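You operate a simulated robot arm through the tools that you are given. There is no shell and no other tool. Be economical: measure what you need, move in short steps, check, and stop when the job is done.

Carry out the task below with a simulated robot arm. There is one attempt and no reset: what you move stays moved.

TASK
Close the dryer drawer. Put the orange block on the shield card. Put the orange banded lug on the top of the alignment table away on the top of the small parts bench. Take the short cross tube on the top of the alignment table and put it away on the space under the stay shelf. Put two of the orange cards from the top of the alignment table on the door end of the tube bench. Take the blue spacer from the top of the alignment table and put it on the filler card. Put the steel block labelled "N2" from the top of the alignment table on top of the white lidded tin and the steel block marked "A7" on the mill end of the tube bench. Open the table drawer, take the yellow spacer from the inside of the table drawer and leave it on the top of the parts dryer and shut the drawer again. Take the purple emery block and leave it on the top of the small parts bench. Put the 25.4 mm lug from the top of the rear-end stand on top of the green lidded tin and the 31.8 mm lug on the lower shelf of the rear-end stand. Open the right blue drawer. Do these in any order. Set down upright: lug.
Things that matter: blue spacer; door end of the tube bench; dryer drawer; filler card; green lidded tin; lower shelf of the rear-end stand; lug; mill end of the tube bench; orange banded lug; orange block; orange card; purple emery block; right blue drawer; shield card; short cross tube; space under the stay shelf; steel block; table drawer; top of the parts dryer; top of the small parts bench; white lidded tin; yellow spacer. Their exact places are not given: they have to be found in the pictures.

It is judged by the outcome, as a careful person would: the job done as asked, and still so three seconds after it is handed in. It fails if anything else is knocked over, pushed out of place, dropped, spilled or broken.

THE ROBOT
A 6-joint arm with a two-finger parallel gripper on a trunk, on a base that drives. Base frame: it is fixed to the floor where the robot stands at the start and does not move with it; the origin is under the middle of the robot, x ahead of it, y to its left, z up. Lengths are in mm, angles in degrees, forces in N, time in s.
With the tool pointing down near the work surface it reaches from about 320 to 700 mm from the robot's upright axis, wherever it stands. Its first joint turns from -166.0 to 166.0 degrees. Places, roughly: blue spacer (4x4x2 cm) [300, -2100, 800]; door end of the tube bench [-2200, -600, 900]; dryer drawer [600, 0, 900]; filler card [250, -2250, 750]; green lidded tin [-5000, -2750, 1000]; lower shelf of the rear-end stand [-5100, -2800, 200]; lug [-4750, -2750, 1000]; mill end of the tube bench [-3800, -1100, 900]; orange banded lug (5x7x5 cm) [100, -1500, 900]; orange block (5x8x4 cm) [1500, -1200, 900]; orange card [0, -2000, 750]; purple emery block (7x4x3 cm) [-3800, -900, 900]; right blue drawer [1000, -800, 700]; shield card [1000, 250, 1000]; short cross tube (6x2x2 cm) [-100, -1400, 800]; space under the stay shelf (60x15 cm) [-5020, -2580, 880]; steel block [250, -2250, 750]; table drawer [-300, -2500, 800]; top of the parts dryer (32x24 cm) [900, 140, 1040]; top of the small parts bench [-7300, -2600, 800]; white lidded tin [500, -2500, 1000]; yellow spacer (4x4x2 cm) [-200, -2600, 700]. Payload 4.1 kg.
The TCP is the grasp point between the finger pads, 23 mm short of the fingertips. In the tool frame z runs along the fingers and y along their closing line. The gripper opens to 94 mm. The fingers are 38 mm wide and 10 mm thick; the gripper's body (54 by 96 mm) begins 39 mm behind the TCP.
Orientation is told as [roll, pitch, yaw] about the base's x, y, z axes, in that order, counted from this pose: with the fingers straight down and closing along the base's y, the tool's x points along the base's -x, its y along +y and its z along -z.

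THE INTERFACE
- The arm moves only by the tool play_rows. Its argument "series" is a list of rows, each a list of 6 numbers: the shift along the tool's x, y, z in units of 50 mm (1.0 is 50 mm), then the turn, a rotation vector about the tool's x, y, z in units of 6 degrees (1.0 is 6 degrees). In form: [[x, y, z, wx, wy, wz], ...]. A call has 1 to 8 rows; each row shifts and turns the commanded pose from where the row before left it, along the tool's axes as they then stand. "fingers" is the gripper command, from -1 (shut) to 1 (fully open), values between in proportion, set as the call begins (left out, the last holds). A call with a number of a shift or a turn outside -1 to 1 is refused whole. Rows are played at 5 a second. More than 50 mm and 8.6 degrees between two rows, or a gripper value outside its range, and nothing of the call is played. Where a pose cannot be reached the arm comes as near as it can. A force on the tool above 40 N (or 10 N above the force at the start of the call, whichever is more), or a blocked arm, ends the call early, and 0.2 s more pass. The fingers move at their own pace (about 45 mm/s each) and stop on an object; they squeeze with about 40 N. The grip force told is the motor's: it shows also when the fingers shut on nothing. Time passes only in rows, and 0.2 s behind the last, so rows that do not move let the fingers close. The reply holds the time, the measured pose of the TCP, the force on the tool along the base axes, the opening and the grip force, in the units named above and with some noise, with the torque about the TCP (base axes, N m) and any sound that the robot's microphone picked up.
- Cameras (640 x 400 px; columns grow to the right, rows downward): "scene" is now at [26.8, 163.6, 1518.6]; the picture's right is [-0.02, -1.00, 0.00], its down [-0.61, 0.01, -0.79] and it looks along [0.79, -0.01, -0.61] (base axes); focal length 259 px, centre (320, 200). "wrist" rides on the gripper at [86, 16, -75] in the tool frame; the picture's right is [-0.18, 0.98, 0.00], its down [-0.58, -0.11, -0.81] and it looks along [-0.79, -0.15, 0.59] (tool axes); focal length 243 px, centre (320, 200).
- get_image(camera): a new picture of that camera. The clock stands still meanwhile.
- raise_lower(by): slides the trunk up (or, below 0, down) by that many mm; the arm and the scene camera ride with it, the base frame stays. It gives what a move gives, with no picture.
- drive_base(legs): drives the robot by 1 to 6 legs, each [ahead, turn to the left] in mm and degrees, along the robot's own axes; the way and the turn of a leg run together, so that a leg with both is an arc; at most 1500 mm and 180 degrees a leg. The arm and the cameras ride along, it lands a little off, and it stops where it bumps. It gives what a move gives.
- aim_head(pan, tilt): turns the head with the scene camera to pan (to the left, within 155 degrees either way) and tilt (down, from -29 to 69), counted from straight ahead of the robot. It gives what a move gives.
- point_at(camera, pixels): for up to 12 pixels [column, row] of the newest picture of that camera ("zoom" is the newest enlarged one), the place [x, y, z] in the base frame of the surface seen there, good to about 3 mm. The clock stands still meanwhile.
- enlarge(camera, box): a new picture of the part [left, top, right, bottom] of that camera's present view, enlarged. The clock stands still meanwhile.
- finish_job(): hands the job in; it is judged then, once.

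Work in short steps. Measure before you move; look again where a grasp or a placing could have gone wrong, and mend it. You have 406 turns and 360 pictures in all, those below and enlarged ones among them. Open the gripper and draw the arm clear of the work before you hand the job in, unless the task says otherwise; then end with one line.

The tools are called after ">>>" as a command line: name --pt "numbers of a row" for each row, then --argument value for the rest, lists and objects as JSON in quotes. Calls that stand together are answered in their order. play_rows: Moves the arm, as the interface text tells. Its arguments: {"type":"object","properties":{"series":{"type":"array","items":{"type":"array","items":{"type":"number"}}},"fingers":{"type":"number"}},"required":["series"]} The other tools are called the same way: raise_lower (by) slides the trunk up or down; drive_base (legs) drives the base; aim_head (pan, tilt) turns the head that bears the scene camera; get_image (camera) takes a picture; point_at (camera, pixels) gives the place of the surface under pixels of a picture; enlarge (camera, box) takes an enlarged picture of a part of a camera's view; finish_job () hands the job in.

At the start:

```text
time_s: 0.0
eef_pos: [362.8, 173.9, 1283.9]
ee_rot: [0.0, 0.0, 0.1]
contact_force: [-0.4, -0.4, -0.5]
moment: [0.02, 0.01, -0.02]
opening: 94.1
grip_force: 0.0
trunk travel left (down, up): [-475.0, 115.0]
robot x, y, heading: [1.1, -0.2, 0.0]
head pan, tilt: [-1.0, 37.8]
```

scene: 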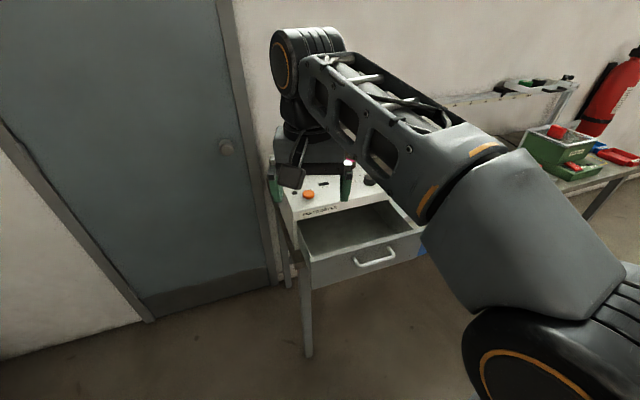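
wrist: 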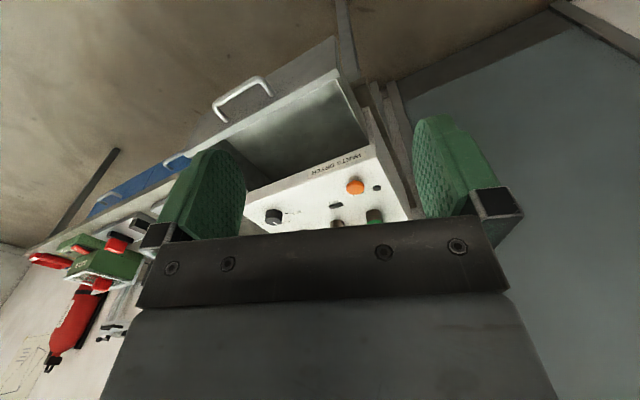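

I start by surveying: the dryer drawer is ahead, open. I look to the right with the head to see the surroundings.

>>> aim_head --pan -50 --tilt 25

>>> get_image --camera "scene"

>>> aim_head --pan -110 --tilt 25

>>> get_image --camera "scene"

>>> aim_head --pan 150 --tilt 20

>>> get_image --camera "scene"

```text
time_s: 1.2
eef_pos: [363.2, 173.7, 1283.9]
ee_rot: [0.0, 0.0, 0.1]
contact_force: [-1.2, 0.0, -0.3]
moment: [-0.01, -0.01, -0.04]
opening: 93.9
grip_force: 0.0
trunk travel left (down, up): [-475.0, 115.0]
robot x, y, heading: [0.3, -0.9, 0.4]
head pan, tilt: [-50.0, 25.0]
```

```text
357 pictures are left
```

scene: 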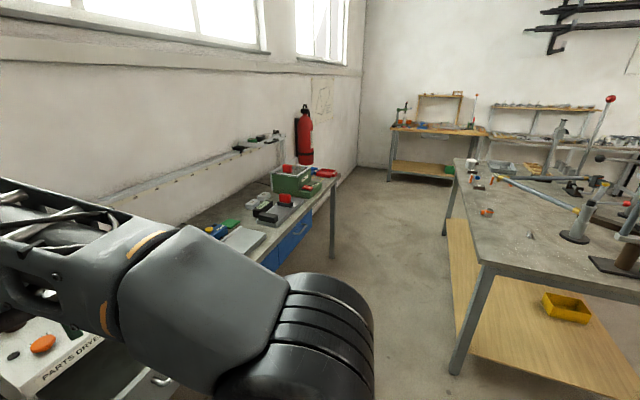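

```text
time_s: 2.5
eef_pos: [362.7, 173.1, 1285.1]
ee_rot: [0.0, 0.0, 0.0]
contact_force: [0.0, 0.5, 0.5]
moment: [0.0, 0.01, -0.03]
opening: 94.0
grip_force: 0.1
trunk travel left (down, up): [-475.0, 115.0]
robot x, y, heading: [2.0, -0.1, 0.0]
head pan, tilt: [-110.0, 25.0]
```

```text
356 pictures are left
```

scene: 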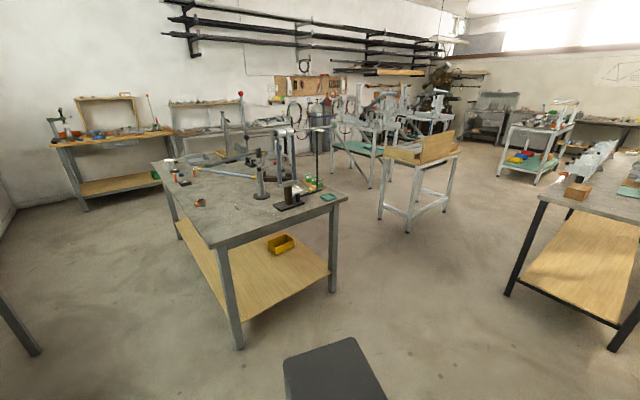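

```text
time_s: 6.1
eef_pos: [362.3, 173.5, 1285.1]
ee_rot: [0.0, 0.0, 0.0]
contact_force: [-1.0, 0.1, 0.0]
moment: [-0.04, -0.02, -0.03]
opening: 94.0
grip_force: 0.1
trunk travel left (down, up): [-475.0, 115.0]
robot x, y, heading: [-1.5, -0.1, -0.0]
head pan, tilt: [150.0, 20.0]
```

```text
355 pictures are left
```

scene: 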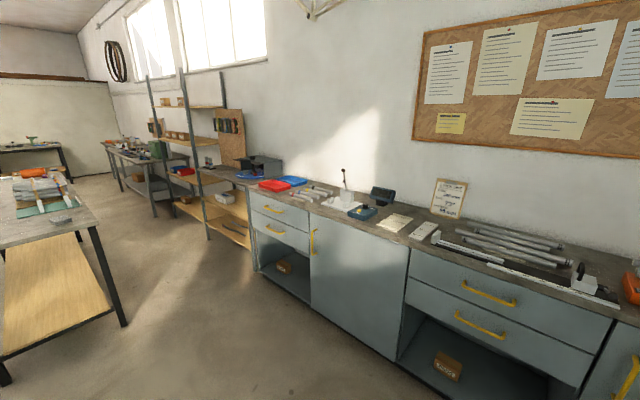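

Survey done. Now the dryer: aim at it and measure the drawer handle.

>>> aim_head --pan -1 --tilt 37.8

>>> get_image --camera "scene"

>>> point_at --camera "scene" --pixels '[[356, 264], [396, 258], [375, 262], [300, 265], [415, 240], [292, 216], [385, 203], [310, 194], [323, 182], [348, 160], [345, 200], [310, 248]]'

>>> get_image --camera "wrist"

>>> point_at --camera "wrist" --pixels '[[242, 98], [271, 93], [216, 118], [335, 70], [160, 165], [355, 187], [376, 187], [337, 206], [274, 216], [375, 215], [400, 215], [290, 215]]'

```text
time_s: 8.5
eef_pos: [362.4, 173.4, 1284.9]
ee_rot: [0.0, 0.0, 0.0]
contact_force: [0.3, 1.2, 0.1]
moment: [0.0, -0.03, 0.02]
opening: 93.8
grip_force: 0.1
trunk travel left (down, up): [-475.0, 115.0]
robot x, y, heading: [2.3, 1.9, -0.0]
head pan, tilt: [-1.0, 37.8]
```

```text
354 pictures are left
```

scene: 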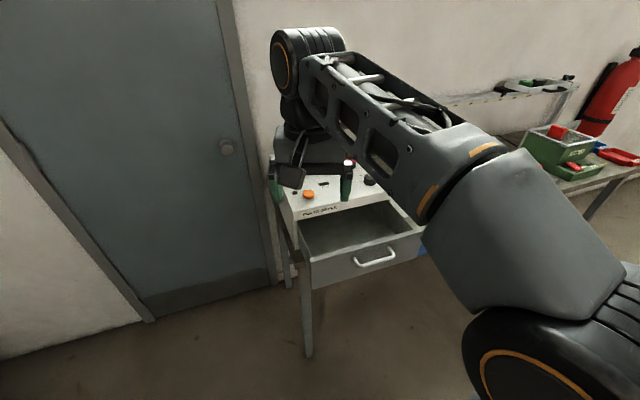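

```text
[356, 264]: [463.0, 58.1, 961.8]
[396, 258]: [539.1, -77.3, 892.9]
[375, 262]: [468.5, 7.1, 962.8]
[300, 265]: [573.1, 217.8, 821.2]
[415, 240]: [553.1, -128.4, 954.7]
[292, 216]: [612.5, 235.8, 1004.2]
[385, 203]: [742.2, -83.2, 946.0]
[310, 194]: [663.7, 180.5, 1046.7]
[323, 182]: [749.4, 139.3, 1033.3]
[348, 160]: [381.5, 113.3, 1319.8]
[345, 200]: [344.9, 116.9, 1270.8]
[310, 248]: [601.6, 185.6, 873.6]
```

```text
353 pictures are left
```

wrist: 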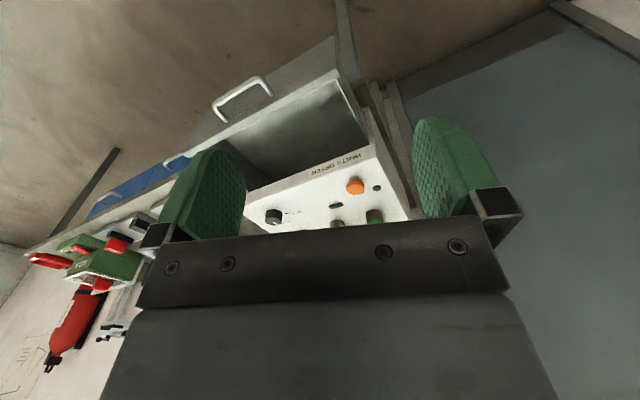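

```text
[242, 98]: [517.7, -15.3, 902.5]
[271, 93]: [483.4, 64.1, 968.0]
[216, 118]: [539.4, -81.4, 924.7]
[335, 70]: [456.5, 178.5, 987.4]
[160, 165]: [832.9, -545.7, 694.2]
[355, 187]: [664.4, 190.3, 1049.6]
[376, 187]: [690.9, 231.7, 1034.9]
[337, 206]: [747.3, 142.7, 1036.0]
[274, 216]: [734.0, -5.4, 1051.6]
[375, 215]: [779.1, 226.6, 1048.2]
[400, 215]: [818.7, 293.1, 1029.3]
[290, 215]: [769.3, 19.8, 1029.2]
```

The drawer front's line runs (457,178)→(553,-128), so it slides along ~17° yaw. Enlarge the handle for its exact bar.

>>> enlarge --camera "scene" --box '[270, 140, 430, 290]'

```text
2.67 times, centred on (350, 215) of scene
```

zoom: 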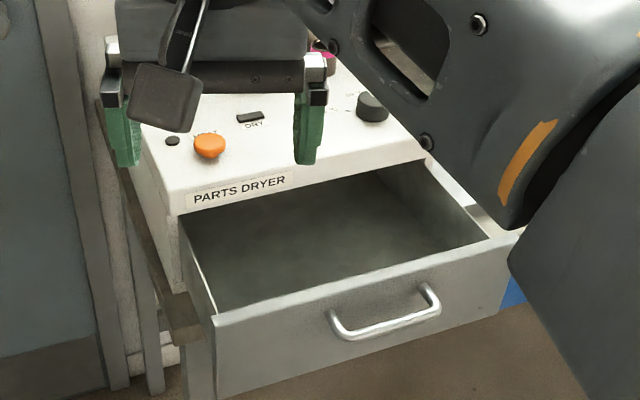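

>>> point_at --camera "zoom" --pixels '[[345, 332], [432, 310], [390, 324], [215, 320], [490, 240], [220, 395], [300, 303], [400, 270], [185, 212], [420, 160], [335, 312], [425, 286]]'

```text
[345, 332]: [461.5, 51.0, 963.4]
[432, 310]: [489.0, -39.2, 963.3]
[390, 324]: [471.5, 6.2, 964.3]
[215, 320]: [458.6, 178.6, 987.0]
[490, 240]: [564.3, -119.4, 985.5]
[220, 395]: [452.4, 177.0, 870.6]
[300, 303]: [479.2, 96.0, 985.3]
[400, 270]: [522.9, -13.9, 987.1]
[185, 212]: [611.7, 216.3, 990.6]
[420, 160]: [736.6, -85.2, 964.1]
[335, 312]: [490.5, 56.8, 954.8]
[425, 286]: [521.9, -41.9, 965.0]
```

Handle bar centre ≈ (474,6,964), travel about 155 mm along yaw ≈19°. Close the fingers and move to in front of the handle.

>>> play_rows --pt "-0.29 -0.93 0 0 0 0" --pt "-0.29 -0.93 0 0 0 0" --pt "-0.29 -0.93 0 0 0 0" --pt "-0.29 -0.93 0 0 0 0" --pt "0 0 0 0 0 -0.8" --pt "0 0 0 0 0 -0.8" --pt "0 0 0 0 0 -0.8" --pt "0 0 0 0 0 -0.8" --fingers -1

>>> play_rows --pt "0.2 0 1 0 0 0" --pt "0.2 0 1 0 0 0" --pt "0 0 1 0 0 0" --pt "0 0 1 0 0 0" --pt "0 0 1 0 0 0" --pt "0 0 1 0 0 0" --pt "0 0 0.1 0 0 0" --pt "0 0 0 0 0 0"

>>> get_image --camera "scene"

```text
time_s: 10.3
eef_pos: [421.2, -13.2, 1284.7]
ee_rot: [0.0, 0.0, 19.2]
contact_force: [0.1, 0.4, -1.0]
moment: [0.03, 0.01, -0.01]
opening: 0.0
grip_force: 40.0
trunk travel left (down, up): [-475.0, 115.0]
robot x, y, heading: [-1.7, -2.7, 0.1]
head pan, tilt: [-1.0, 37.8]
```

```text
refused: row 1 steps farther than a row can; nothing moved
```

```text
351 pictures are left
```

scene: 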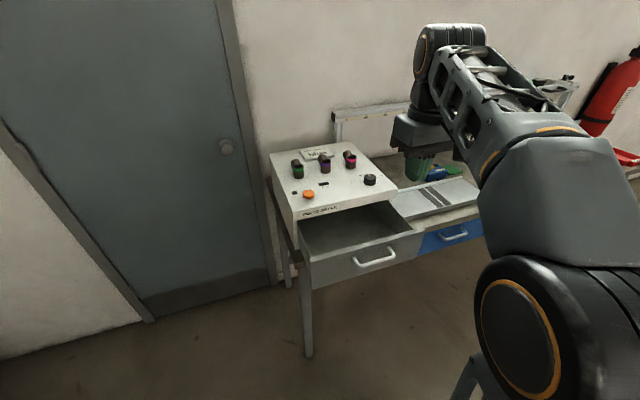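

Row norm was limited to 50 mm; I descend straight.

>>> play_rows --pt "0 0 1 0 0 0" --pt "0 0 1 0 0 0" --pt "0 0 1 0 0 0" --pt "0 0 1 0 0 0" --pt "0 0 1 0 0 0" --pt "0 0 1 0 0 0" --pt "0 0 0.15 0 0 0" --pt "0 0 0 0 0 0"

>>> get_image --camera "scene"

```text
time_s: 12.1
eef_pos: [419.6, -12.1, 976.9]
ee_rot: [-0.1, -0.1, 19.1]
contact_force: [0.0, -0.7, 0.2]
moment: [0.0, 0.01, -0.01]
opening: 0.4
grip_force: 39.4
trunk travel left (down, up): [-475.0, 115.0]
robot x, y, heading: [0.4, -0.1, 0.2]
head pan, tilt: [-1.0, 37.8]
```

```text
350 pictures are left
```

scene: 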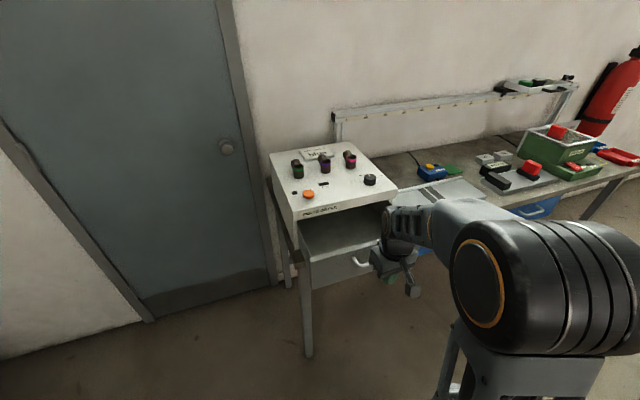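

In front of the handle; push along -tool x about 180 mm, in two stages.

>>> play_rows --pt "-0.5 0 0 0 0 0" --pt "-0.5 0 0 0 0 0" --pt "-0.5 0 0 0 0 0" --pt "-0.5 0 0 0 0 0" --pt "-0.5 0 0 0 0 0" --pt "-0.4 0 0 0 0 0"

>>> get_image --camera "scene"

```text
time_s: 13.5
eef_pos: [558.1, 34.5, 975.8]
ee_rot: [0.0, 0.0, 19.2]
contact_force: [-0.8, -0.5, -0.6]
moment: [0.04, 0.0, -0.01]
opening: 0.0
grip_force: 40.1
trunk travel left (down, up): [-475.0, 115.0]
robot x, y, heading: [-1.0, 1.4, -0.0]
head pan, tilt: [-1.0, 37.8]
```

```text
349 pictures are left
```

scene: 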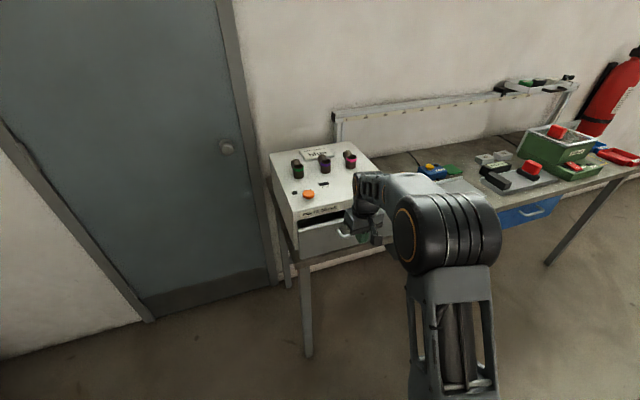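

It slides freely. Push on until it stops.

>>> play_rows --pt "-0.4 0 0 0 0 0" --pt "-0.3 0 0 0 0 0" --pt "-0.2 0 0 0 0 0" --pt "-0.15 0 0 0 0 0" --pt "-0.15 0 0 0 0 0" --pt "-0.15 0 0 0 0 0"

>>> enlarge --camera "scene" --box '[250, 120, 490, 270]'

```text
time_s: 14.6
eef_pos: [602.6, 49.9, 976.3]
ee_rot: [0.2, 1.3, 19.0]
contact_force: [-17.5, -3.6, 5.2]
moment: [0.09, 0.24, 0.03]
opening: 0.0
grip_force: 40.2
trunk travel left (down, up): [-475.0, 115.0]
robot x, y, heading: [-3.8, 1.4, -0.1]
head pan, tilt: [-1.0, 37.8]
stopped in row 5: the force on the tool passed its limit (the readings are from after the stop); the commanded pose is now the measured one
```

```text
2.67 times, centred on (370, 195) of scene
```

zoom: 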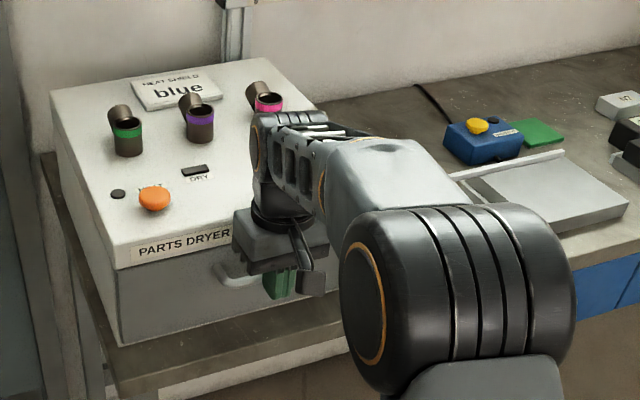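

The drawer is closed. Back off and lift; look at the dryer top and the blue-drawer bench.

>>> play_rows --pt "0.8 0 0 0 0 0" --pt "0.8 0 0 0 0 0" --pt "0.8 0 -0.5 0 0 0" --pt "0.3 0 -0.9 0 0 0" --pt "0.3 0 -0.9 0 0 0" --pt "0 0 -1 0 0 0" --pt "0 0 -1 0 0 0" --pt "0 0 -1 0 0 0" --fingers 1

>>> enlarge --camera "scene" --box '[250, 120, 410, 270]'

>>> aim_head --pan -35 --tilt 32

>>> get_image --camera "scene"

```text
time_s: 16.4
eef_pos: [469.7, 5.0, 1242.5]
ee_rot: [0.1, 0.9, 19.1]
contact_force: [-0.2, 0.2, -0.9]
moment: [-0.01, 0.03, -0.02]
opening: 93.8
grip_force: 0.1
trunk travel left (down, up): [-475.0, 115.0]
robot x, y, heading: [0.6, -0.8, 0.1]
head pan, tilt: [-1.0, 37.8]
```

```text
2.67 times, centred on (330, 195) of scene
```

zoom: 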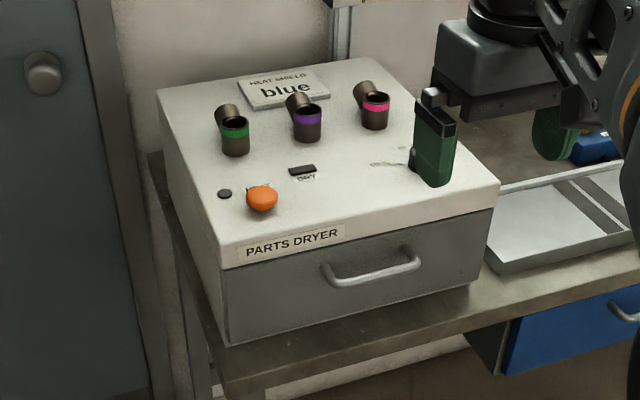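

```text
time_s: 17.4
eef_pos: [469.1, 3.1, 1241.9]
ee_rot: [0.2, 1.1, 19.1]
contact_force: [0.3, -0.4, 0.0]
moment: [0.0, -0.01, -0.05]
opening: 94.1
grip_force: 0.1
trunk travel left (down, up): [-475.0, 115.0]
robot x, y, heading: [-1.7, -0.2, 0.2]
head pan, tilt: [-35.0, 32.0]
```

```text
346 pictures are left
```

scene: 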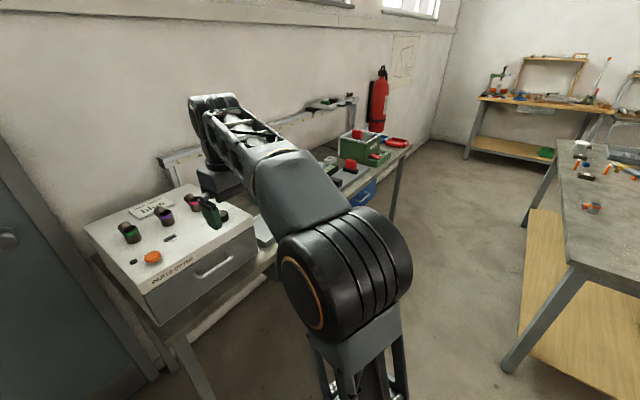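

Measure the bench: front edge, blue drawer, block and card.

>>> enlarge --camera "scene" --box '[290, 80, 450, 220]'

>>> point_at --camera "scene" --pixels '[[148, 206], [160, 209], [84, 232], [255, 222], [190, 184], [410, 150], [391, 219], [392, 162], [278, 278], [175, 340], [566, 262], [548, 160]]'

```text
2.86 times, centred on (370, 150) of scene
```

zoom: 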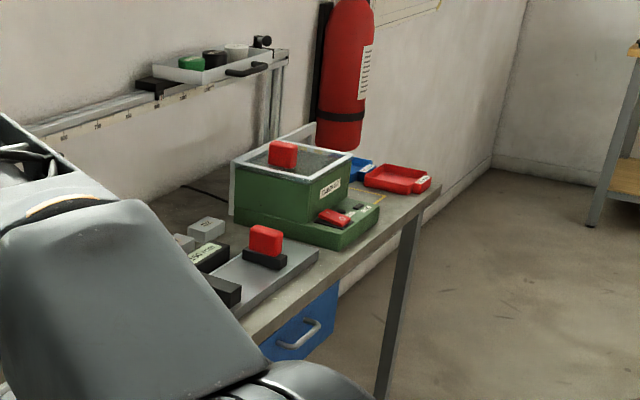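

```text
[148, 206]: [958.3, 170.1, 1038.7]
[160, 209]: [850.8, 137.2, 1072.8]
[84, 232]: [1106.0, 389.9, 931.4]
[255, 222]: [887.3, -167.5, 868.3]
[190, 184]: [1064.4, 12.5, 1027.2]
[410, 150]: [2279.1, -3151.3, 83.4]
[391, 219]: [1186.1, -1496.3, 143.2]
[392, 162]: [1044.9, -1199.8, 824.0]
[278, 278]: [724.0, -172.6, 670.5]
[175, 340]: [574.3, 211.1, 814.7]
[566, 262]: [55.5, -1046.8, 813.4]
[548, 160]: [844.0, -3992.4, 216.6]
```

Need the alignment table's outline before driving between it and the bench.

>>> aim_head --pan -80 --tilt 25

>>> get_image --camera "scene"

>>> point_at --camera "scene" --pixels '[[185, 152], [254, 262], [520, 250], [400, 165], [120, 120], [215, 135], [60, 250], [330, 150], [180, 160], [170, 235], [85, 180], [600, 200]]'

```text
time_s: 18.5
eef_pos: [468.3, 3.8, 1241.3]
ee_rot: [0.1, 1.0, 19.1]
contact_force: [0.1, 0.3, -0.3]
moment: [-0.01, -0.02, 0.03]
opening: 94.0
grip_force: 0.0
trunk travel left (down, up): [-475.0, 115.0]
robot x, y, heading: [-2.2, -2.8, -0.1]
head pan, tilt: [-80.0, 25.0]
```

```text
344 pictures are left
```

scene: 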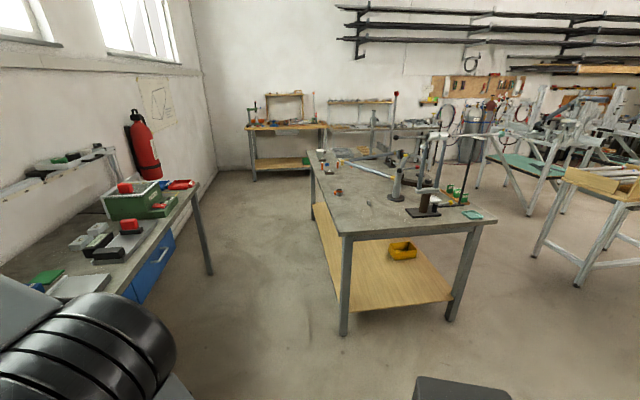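

```text
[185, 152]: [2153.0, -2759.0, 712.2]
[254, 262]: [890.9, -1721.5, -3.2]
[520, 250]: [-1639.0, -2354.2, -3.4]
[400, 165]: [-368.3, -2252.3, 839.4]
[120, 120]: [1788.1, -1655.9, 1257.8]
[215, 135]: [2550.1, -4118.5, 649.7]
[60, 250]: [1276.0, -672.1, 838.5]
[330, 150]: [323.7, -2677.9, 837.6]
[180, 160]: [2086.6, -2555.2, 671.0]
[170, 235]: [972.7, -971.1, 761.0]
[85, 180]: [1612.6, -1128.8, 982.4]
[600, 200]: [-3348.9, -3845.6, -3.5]
```

>>> point_at --camera "scene" --pixels '[[342, 232], [312, 154], [488, 218], [345, 330], [450, 318], [210, 270], [305, 180], [336, 192], [350, 250], [425, 160], [408, 250], [180, 205]]'

>>> enlarge --camera "scene" --box '[300, 130, 500, 250]'

>>> enlarge --camera "scene" --box '[20, 150, 220, 300]'

```text
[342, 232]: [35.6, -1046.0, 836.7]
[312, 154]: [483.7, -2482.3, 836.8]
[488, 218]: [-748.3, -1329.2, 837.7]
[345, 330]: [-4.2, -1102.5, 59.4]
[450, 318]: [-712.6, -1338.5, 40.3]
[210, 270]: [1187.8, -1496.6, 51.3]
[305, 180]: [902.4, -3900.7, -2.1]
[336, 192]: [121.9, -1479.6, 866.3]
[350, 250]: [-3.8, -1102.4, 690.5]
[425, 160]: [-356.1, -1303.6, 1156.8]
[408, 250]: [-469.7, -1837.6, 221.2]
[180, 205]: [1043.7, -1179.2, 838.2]
```

```text
3.20 times, centred on (400, 190) of scene
```

zoom: 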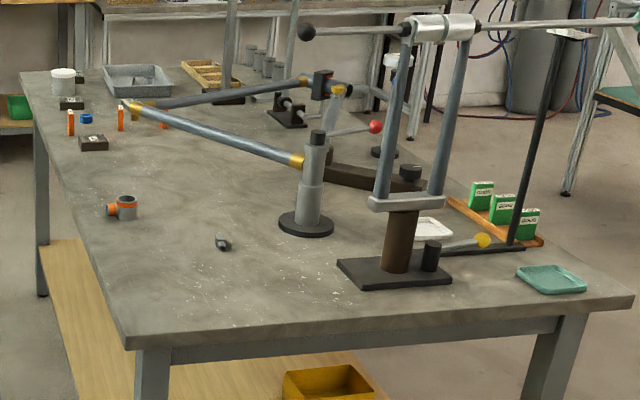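

```text
2.67 times, centred on (120, 225) of scene
```

zoom: 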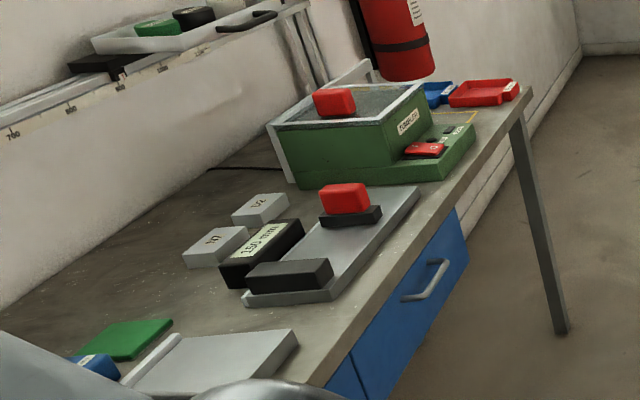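

>>> point_at --camera "zoom" --pixels '[[335, 105], [345, 200], [430, 280], [440, 262], [350, 375], [455, 220], [480, 93], [425, 148], [350, 90], [340, 250], [525, 95], [320, 388]]'

```text
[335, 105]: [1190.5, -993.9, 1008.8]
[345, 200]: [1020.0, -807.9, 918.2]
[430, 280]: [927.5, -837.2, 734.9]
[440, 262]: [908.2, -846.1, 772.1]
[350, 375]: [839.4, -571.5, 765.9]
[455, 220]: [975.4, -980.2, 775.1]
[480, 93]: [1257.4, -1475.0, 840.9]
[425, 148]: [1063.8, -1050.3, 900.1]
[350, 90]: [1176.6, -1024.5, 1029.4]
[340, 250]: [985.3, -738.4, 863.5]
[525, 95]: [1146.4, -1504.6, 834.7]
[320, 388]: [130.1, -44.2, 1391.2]
```

Candidates for the block are on the bench near (1020,-808) and (1180,-1005). Drive to stand before the right blue drawer.

>>> drive_base --legs '[[0, -66.5], [1036, 0], [0, 85]]'

>>> aim_head --pan 0 --tilt 35

>>> get_image --camera "scene"

```text
time_s: 30.4
eef_pos: [849.8, -803.9, 1242.6]
ee_rot: [0.2, 0.9, 37.0]
contact_force: [1.1, -0.4, -0.2]
moment: [-0.01, 0.01, 0.01]
opening: 94.2
grip_force: 0.1
trunk travel left (down, up): [-475.0, 115.0]
robot x, y, heading: [407.5, -950.1, 17.8]
head pan, tilt: [-80.0, 25.0]
```

```text
time_s: 31.9
eef_pos: [849.6, -804.5, 1242.2]
ee_rot: [0.1, 0.9, 37.0]
contact_force: [-0.6, 0.2, 0.3]
moment: [0.02, 0.01, 0.0]
opening: 94.3
grip_force: 0.1
trunk travel left (down, up): [-475.0, 115.0]
robot x, y, heading: [405.2, -951.8, 17.6]
head pan, tilt: [0.0, 35.0]
```

```text
341 pictures are left
```

scene: 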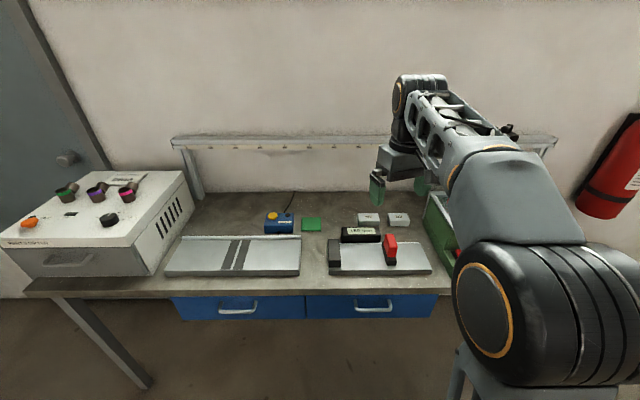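

>>> enlarge --camera "scene" --box '[260, 180, 470, 330]'

>>> get_image --camera "wrist"

>>> aim_head --pan -50 --tilt 35

>>> get_image --camera "scene"

```text
2.67 times, centred on (365, 255) of scene
```

zoom: 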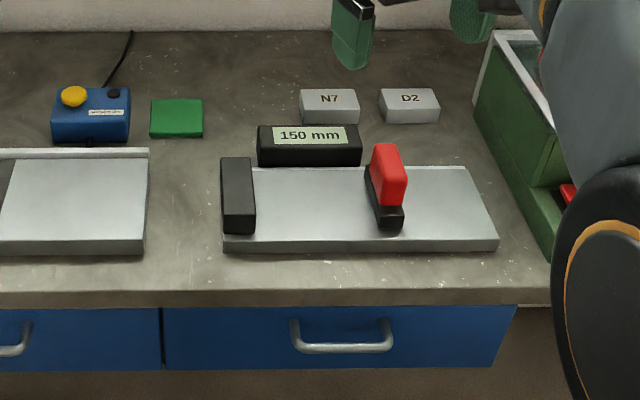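

```text
339 pictures are left
```

wrist: 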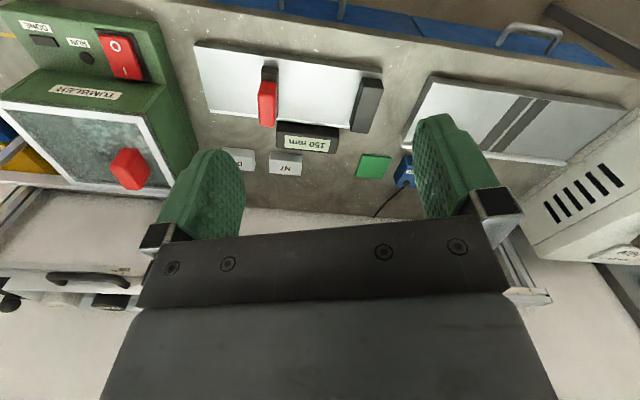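

```text
time_s: 33.1
eef_pos: [850.4, -802.7, 1241.0]
ee_rot: [0.0, 1.0, 37.0]
contact_force: [0.5, 0.4, 0.6]
moment: [-0.02, 0.01, -0.03]
opening: 94.1
grip_force: 0.1
trunk travel left (down, up): [-475.0, 115.0]
robot x, y, heading: [404.2, -947.8, 17.7]
head pan, tilt: [-50.0, 35.0]
```

```text
338 pictures are left
```

scene: 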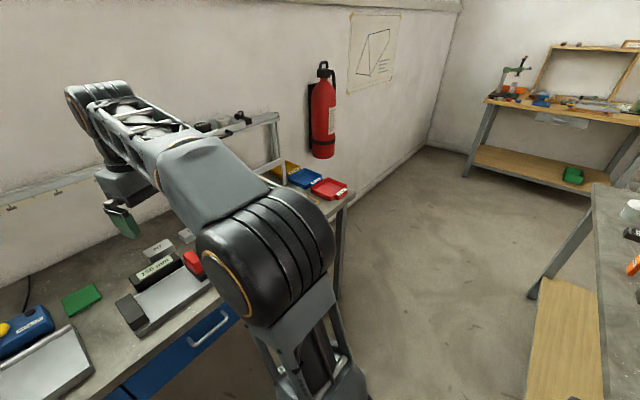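

>>> enlarge --camera "scene" --box '[220, 100, 360, 220]'

>>> point_at --camera "scene" --pixels '[[328, 188], [303, 178], [286, 168], [240, 116], [200, 126]]'

```text
3.33 times, centred on (290, 160) of scene
```

zoom: 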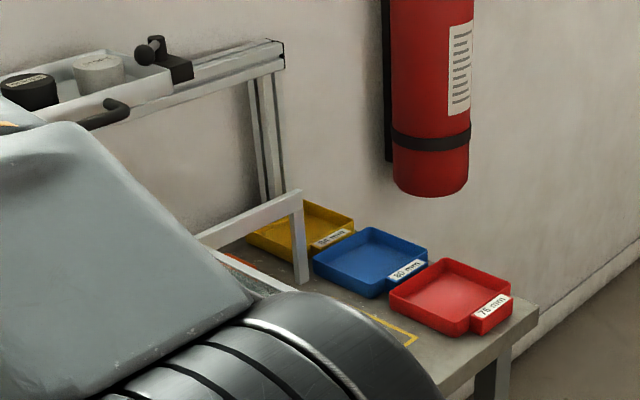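

```text
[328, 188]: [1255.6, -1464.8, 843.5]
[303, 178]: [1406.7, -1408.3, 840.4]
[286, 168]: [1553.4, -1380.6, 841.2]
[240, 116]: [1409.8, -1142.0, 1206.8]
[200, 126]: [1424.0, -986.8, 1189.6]
```

An orange thing peeks at zoom (235,258) behind the tumbler. Swing the arm left to unblock the view.

>>> play_rows --pt "0 1 0 0 0 0" --pt "0 1 0 0 0 0" --pt "0 1 0 0 0 0" --pt "0 1 0 0 0 0" --pt "0 1 0 0 0 0" --pt "0 1 0 0 0 0"

>>> aim_head --pan -30 --tilt 35

>>> get_image --camera "scene"

```text
time_s: 34.5
eef_pos: [669.0, -562.5, 1241.9]
ee_rot: [0.1, 1.1, 37.0]
contact_force: [-0.1, 0.3, -0.1]
moment: [0.0, 0.01, 0.03]
opening: 94.4
grip_force: 0.1
trunk travel left (down, up): [-475.0, 115.0]
robot x, y, heading: [404.4, -949.3, 17.7]
head pan, tilt: [-50.0, 35.0]
```

```text
time_s: 35.3
eef_pos: [669.7, -564.3, 1241.8]
ee_rot: [0.1, 1.0, 36.9]
contact_force: [-0.1, -0.6, -0.6]
moment: [0.02, 0.04, -0.03]
opening: 94.0
grip_force: 0.0
trunk travel left (down, up): [-475.0, 115.0]
robot x, y, heading: [406.9, -950.3, 17.9]
head pan, tilt: [-30.0, 35.0]
```

```text
336 pictures are left
```

scene: 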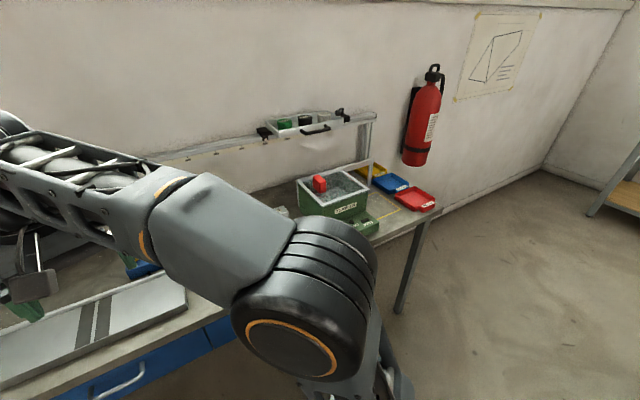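

>>> enlarge --camera "scene" --box '[250, 100, 450, 240]'

```text
2.86 times, centred on (350, 170) of scene
```

zoom: 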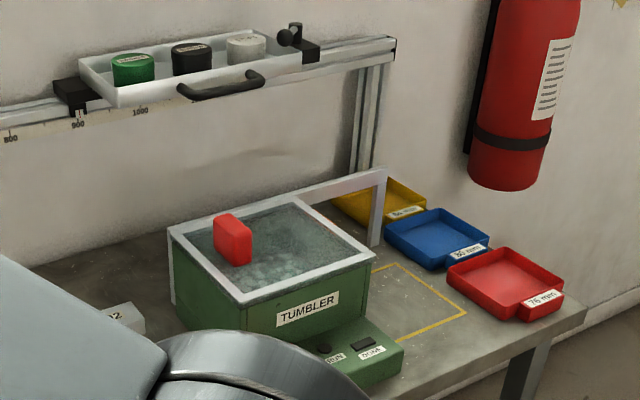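

The block may hide behind the tumbler. Use the wrist camera: swing the arm back over the bench's right part.

>>> play_rows --pt "0 -1 0 0 0 0.8" --pt "0 -1 0 0 0 0.8" --pt "0 -1 0 0 0 0.8" --pt "0 -1 0 0 0 0.8" --pt "0 -1 0 0 0 0.8" --pt "0 -1 0 0 0 0.8" --pt "0 -1 0 0 0 0.8" --pt "0 -1 0 0 0 0.8"

>>> get_image --camera "wrist"

```text
time_s: 37.1
eef_pos: [805.3, -932.0, 1243.4]
ee_rot: [-0.6, 1.0, -1.4]
contact_force: [-0.2, -0.2, 0.8]
moment: [-0.01, -0.02, 0.02]
opening: 93.8
grip_force: 0.1
trunk travel left (down, up): [-475.0, 115.0]
robot x, y, heading: [401.1, -949.8, 17.6]
head pan, tilt: [-30.0, 35.0]
```

```text
334 pictures are left
```

wrist: 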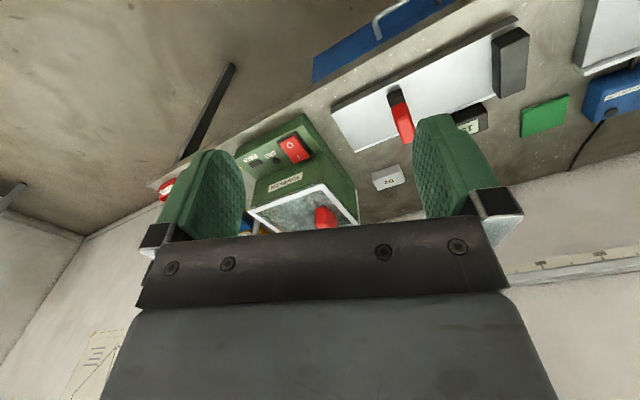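

>>> play_rows --pt "-0.8 -0.5 0 0 0 0" --pt "-0.8 -0.5 0 0 0 0" --pt "-0.8 -0.5 0 0 0 0" --pt "-0.8 -0.5 0 0 0 0" --pt "-0.6 -0.6 0 0 0 0"

>>> get_image --camera "wrist"

```text
time_s: 38.3
eef_pos: [981.8, -1065.0, 1233.6]
ee_rot: [-0.7, 0.8, -1.5]
contact_force: [-0.5, 0.1, 1.1]
moment: [-0.01, -0.02, -0.01]
opening: 94.0
grip_force: 0.0
out of reach, approached as far as the arm can: row 5
trunk travel left (down, up): [-475.0, 115.0]
robot x, y, heading: [407.6, -950.0, 17.4]
head pan, tilt: [-30.0, 35.0]
```

```text
333 pictures are left
```

wrist: 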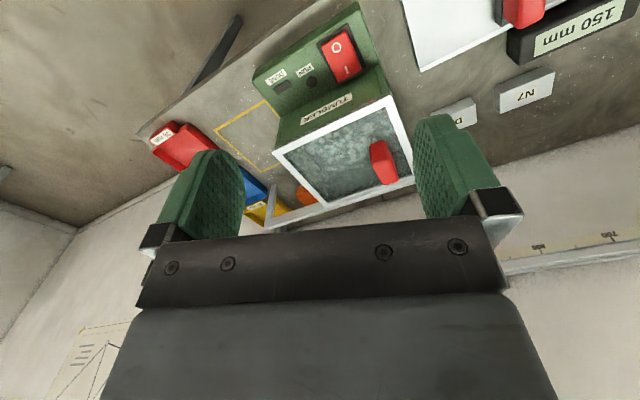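

Orange shows at wrist (305,195), behind/right of the tumbler. Enlarge and measure.

>>> enlarge --camera "wrist" --box '[230, 130, 390, 235]'

>>> point_at --camera "wrist" --pixels '[[305, 195], [300, 190], [313, 200], [272, 205], [325, 195], [275, 152], [390, 100], [410, 180], [330, 150], [262, 100]]'

```text
3.81 times, centred on (310, 182) of wrist
```

zoom: 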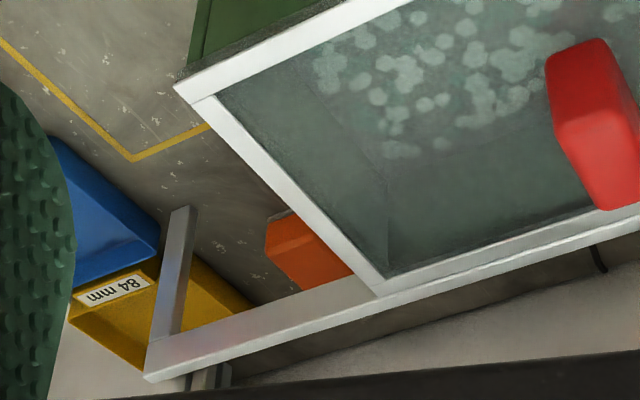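

```text
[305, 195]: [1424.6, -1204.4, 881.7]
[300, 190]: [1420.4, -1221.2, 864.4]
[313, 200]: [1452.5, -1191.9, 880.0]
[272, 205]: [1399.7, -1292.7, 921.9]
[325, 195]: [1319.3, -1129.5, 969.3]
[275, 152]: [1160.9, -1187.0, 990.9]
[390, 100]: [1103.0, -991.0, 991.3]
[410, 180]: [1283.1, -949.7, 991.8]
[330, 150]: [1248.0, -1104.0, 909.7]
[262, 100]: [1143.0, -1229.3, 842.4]
```

The orange block is at ≈(1435,-1200,z≈860) behind the tumbler; best taken from the bench's right end. First the drawer here: move the arm left and measure the handle.

>>> play_rows --pt "0.8 0.4 0 0 0 -0.8" --pt "0.8 0.4 0 0 0 -0.8" --pt "0.8 0.4 0 0 0 -0.8" --pt "0.8 0.4 0 0 0 -0.8" --pt "0.8 0.4 0 0 0 0" --pt "0 0.9 0 0 0 0" --pt "0 0.9 0 0 0 0" --pt "0 0.9 0 0 0 0"

>>> aim_head --pan -10 --tilt 48

>>> get_image --camera "scene"

```text
time_s: 40.1
eef_pos: [729.8, -864.5, 1236.5]
ee_rot: [-0.2, 1.0, 17.8]
contact_force: [-0.8, 0.0, 0.0]
moment: [0.03, 0.01, 0.01]
opening: 94.0
grip_force: 0.1
trunk travel left (down, up): [-475.0, 115.0]
robot x, y, heading: [404.6, -949.2, 17.9]
head pan, tilt: [-30.0, 35.0]
```

```text
time_s: 41.0
eef_pos: [731.9, -865.6, 1236.0]
ee_rot: [-0.2, 1.1, 17.8]
contact_force: [-1.0, 0.6, 0.2]
moment: [0.0, -0.01, -0.03]
opening: 94.1
grip_force: 0.1
trunk travel left (down, up): [-475.0, 115.0]
robot x, y, heading: [403.5, -949.5, 18.0]
head pan, tilt: [-10.0, 48.0]
```

```text
331 pictures are left
```

scene: 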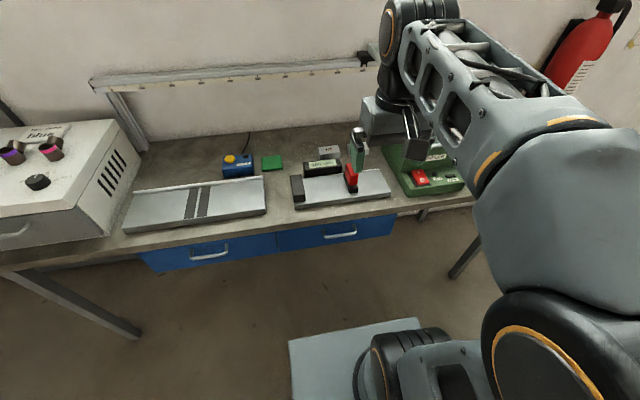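

>>> enlarge --camera "scene" --box '[250, 180, 430, 300]'

>>> point_at --camera "scene" --pixels '[[292, 345], [415, 322], [340, 335], [295, 395]]'

```text
3.33 times, centred on (340, 240) of scene
```

zoom: 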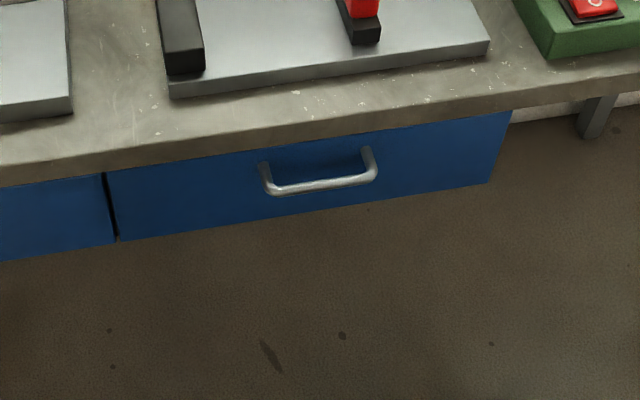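

```text
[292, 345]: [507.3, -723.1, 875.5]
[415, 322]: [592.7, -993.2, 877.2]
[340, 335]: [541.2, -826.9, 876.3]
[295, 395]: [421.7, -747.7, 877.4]
```

>>> point_at --camera "zoom" --pixels '[[275, 189], [320, 186], [370, 178], [262, 168], [367, 152], [285, 140], [400, 120], [240, 215], [480, 180], [110, 180], [500, 115], [300, 160]]'

```text
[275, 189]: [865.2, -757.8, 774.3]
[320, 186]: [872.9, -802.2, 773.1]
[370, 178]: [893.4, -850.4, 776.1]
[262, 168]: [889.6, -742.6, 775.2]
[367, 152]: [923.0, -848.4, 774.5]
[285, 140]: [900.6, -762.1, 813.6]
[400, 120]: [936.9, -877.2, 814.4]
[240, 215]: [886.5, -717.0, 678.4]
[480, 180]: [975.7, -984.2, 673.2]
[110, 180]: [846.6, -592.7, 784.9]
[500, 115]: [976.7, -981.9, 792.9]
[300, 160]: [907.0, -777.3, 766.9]
```

Bar centre ≈ (877,-803,774), flush front 34 mm behind. I'll grip it with the tool yawed -90° to the bench and pitched 45°. First turn the tool at height.

>>> play_rows --pt "0 0 0 0 0 1" --pt "0 0 0 0 0 1" --pt "0 0 0 0 0 1" --pt "0 0 0 0 0 1" --pt "0 0 0 0 0 1" --pt "0 0 0 0 0 1" --pt "0 0 0 0 0 1" --pt "0 0 0 0 0 1"

>>> play_rows --pt "0 0 0 0 0 1" --pt "0 0 0 0 0 1" --pt "0 0 0 0 0 1" --pt "0 0 0 0 0 1" --pt "0 0 0 0 0 1" --pt "0 0 0 0 0 1" --pt "0 0 0 0 0 0.9" --pt "0 0 0 -1 0 0"

>>> play_rows --pt "0 0 0 -1 0 0" --pt "0 0 0 -1 0 0" --pt "0 0 0 -1 0 0" --pt "0 0 0 -1 0 0" --pt "0 0 0 -1 0 0" --pt "0 0 0 -1 0 0" --pt "0 0 0 -0.5 0 0" --fingers -0.15

```text
time_s: 42.8
eef_pos: [731.7, -865.8, 1236.2]
ee_rot: [-0.9, 0.5, -30.2]
contact_force: [-0.1, -0.4, -0.2]
moment: [-0.01, -0.01, 0.02]
opening: 94.0
grip_force: 0.0
trunk travel left (down, up): [-475.0, 115.0]
robot x, y, heading: [403.0, -945.8, 17.8]
head pan, tilt: [-10.0, 48.0]
```

```text
time_s: 44.6
eef_pos: [730.4, -866.5, 1237.0]
ee_rot: [5.0, -0.2, -71.7]
contact_force: [-0.6, 0.2, -0.2]
moment: [-0.03, 0.03, -0.02]
opening: 93.9
grip_force: 0.0
trunk travel left (down, up): [-475.0, 115.0]
robot x, y, heading: [407.3, -950.8, 17.8]
head pan, tilt: [-10.0, 48.0]
```

```text
time_s: 46.2
eef_pos: [744.2, -860.9, 1217.1]
ee_rot: [39.8, 0.4, -71.1]
contact_force: [-0.3, 0.0, 0.1]
moment: [-0.03, 0.03, 0.02]
opening: 40.1
grip_force: 0.1
trunk travel left (down, up): [-475.0, 115.0]
robot x, y, heading: [405.1, -952.5, 17.5]
head pan, tilt: [-10.0, 48.0]
```

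>>> play_rows --pt "0.03 -0.507 0.783 0 0 0" --pt "0.03 -0.507 0.783 0 0 0" --pt "0.03 -0.507 0.783 0 0 0" --pt "0.03 -0.507 0.783 0 0 0" --pt "0.03 -0.507 0.783 0 0 0" --pt "0.03 -0.507 0.783 0 0 0" --pt "0.03 -0.507 0.783 0 0 0" --pt "0.03 -0.507 0.783 0 0 0"

>>> get_image --camera "wrist"

>>> get_image --camera "scene"

```text
time_s: 48.0
eef_pos: [823.8, -831.0, 956.2]
ee_rot: [43.6, -1.6, -68.2]
contact_force: [1.7, -1.7, 0.3]
moment: [0.18, 0.12, 0.03]
opening: 40.0
grip_force: 0.1
out of reach, approached as far as the arm can: row 4, 5, 6, 7, 8
trunk travel left (down, up): [-475.0, 115.0]
robot x, y, heading: [405.3, -951.9, 17.9]
head pan, tilt: [-10.0, 48.0]
```

```text
329 pictures are left
```

wrist: 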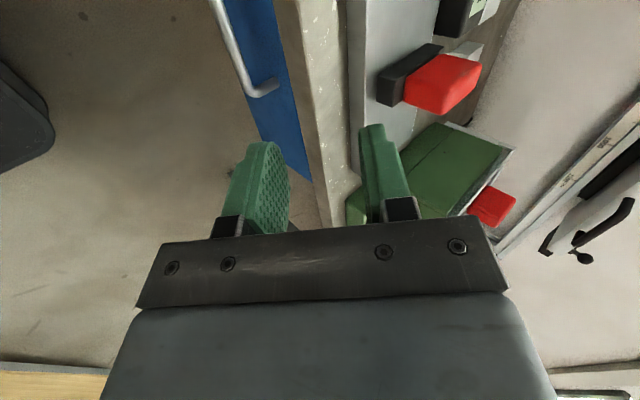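

```text
328 pictures are left
```

scene: 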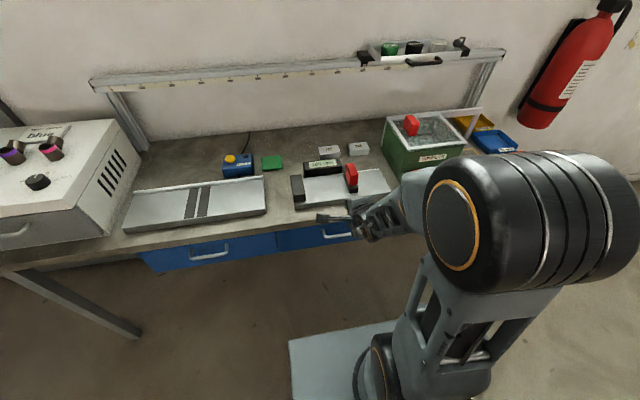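

The arm is at a low reach limit; raise the tool and lower the trunk instead.

>>> play_rows --pt "0 0.688 -0.725 0 0 0" --pt "0 0.688 -0.725 0 0 0" --pt "0 0.688 -0.725 0 0 0" --pt "0 0.688 -0.725 0 0 0" --pt "0 0.688 -0.725 0 0 0" --pt "0 0.688 -0.725 0 0 0"

>>> raise_lower --by -280

```text
time_s: 49.4
eef_pos: [821.0, -826.9, 1230.5]
ee_rot: [43.9, -0.3, -71.7]
contact_force: [-0.7, 0.3, 0.3]
moment: [0.02, -0.01, 0.0]
opening: 40.0
grip_force: 0.0
out of reach, approached as far as the arm can: row 1, 2
trunk travel left (down, up): [-475.0, 115.0]
robot x, y, heading: [405.8, -951.7, 17.8]
head pan, tilt: [-10.0, 48.0]
```

```text
time_s: 52.2
eef_pos: [822.2, -826.0, 950.1]
ee_rot: [43.9, -0.2, -71.6]
contact_force: [-0.1, 0.2, 0.5]
moment: [0.02, -0.01, -0.01]
opening: 40.0
grip_force: 0.0
trunk travel left (down, up): [-195.0, 395.0]
robot x, y, heading: [402.8, -955.8, 17.8]
head pan, tilt: [-10.0, 48.0]
```

>>> play_rows --pt "0 -0.527 0.464 0 0 0" --pt "0 -0.527 0.464 0 0 0" --pt "0 -0.527 0.464 0 0 0" --pt "0 0 0 0 0 0"

>>> get_image --camera "wrist"

>>> get_image --camera "scene"

```text
time_s: 53.2
eef_pos: [812.6, -830.2, 844.2]
ee_rot: [44.1, -0.3, -71.6]
contact_force: [1.0, 0.2, -0.3]
moment: [-0.01, 0.0, 0.0]
opening: 40.1
grip_force: 0.1
trunk travel left (down, up): [-195.0, 395.0]
robot x, y, heading: [403.8, -953.0, 17.9]
head pan, tilt: [-10.0, 48.0]
```

```text
327 pictures are left
```

wrist: 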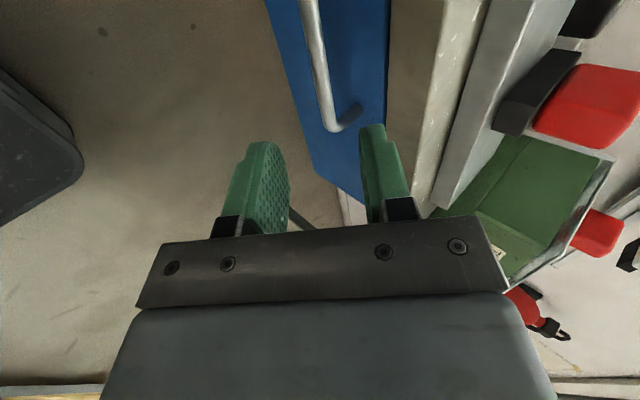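

```text
326 pictures are left
```

scene: 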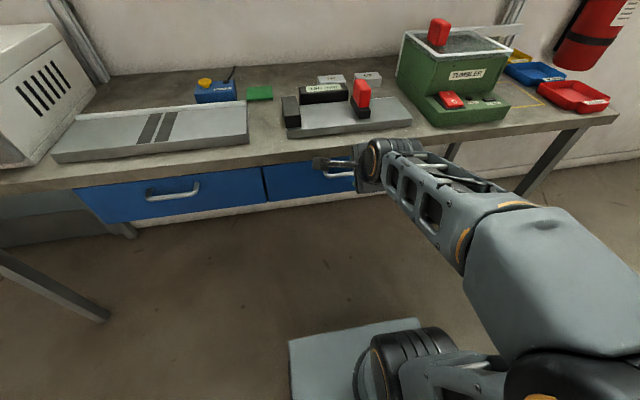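

Aligned with the bar. Advance 88 mm along the tool.

>>> play_rows --pt "0.1 0 0.6 0 0 0" --pt "0 0 0.6 0 0 0" --pt "0 0 0.4 0 0 0" --pt "0 0 0.16 0 0 0" --pt "0 0 0 0 0 0"

>>> get_image --camera "wrist"

>>> enlarge --camera "scene" --box '[260, 100, 420, 220]'

```text
time_s: 54.4
eef_pos: [870.9, -805.8, 780.6]
ee_rot: [44.0, -0.2, -71.6]
contact_force: [-0.3, 0.0, -0.3]
moment: [0.02, 0.05, -0.03]
opening: 40.1
grip_force: 0.0
trunk travel left (down, up): [-195.0, 395.0]
robot x, y, heading: [405.7, -948.7, 17.8]
head pan, tilt: [-10.0, 48.0]
```

```text
325 pictures are left
```

wrist: 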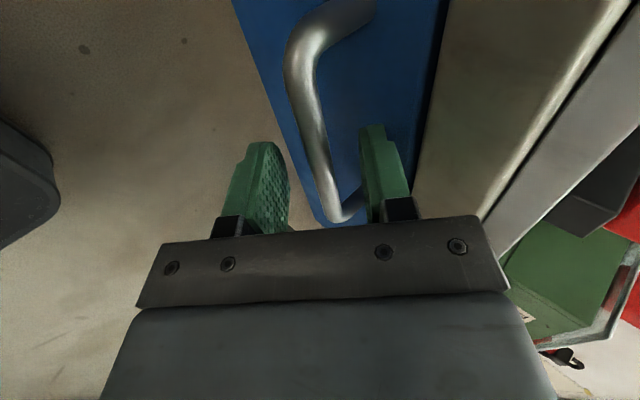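

```text
3.33 times, centred on (340, 160) of scene
```

zoom: 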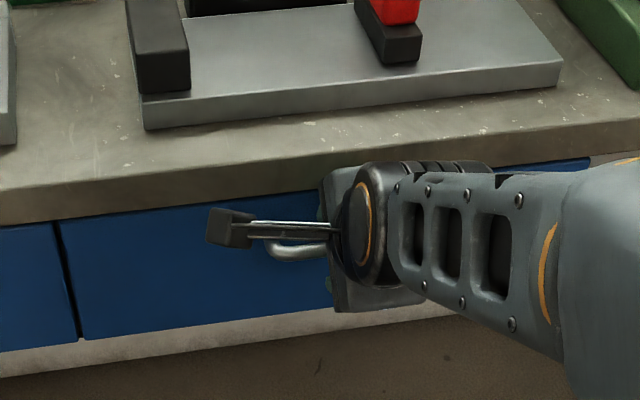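

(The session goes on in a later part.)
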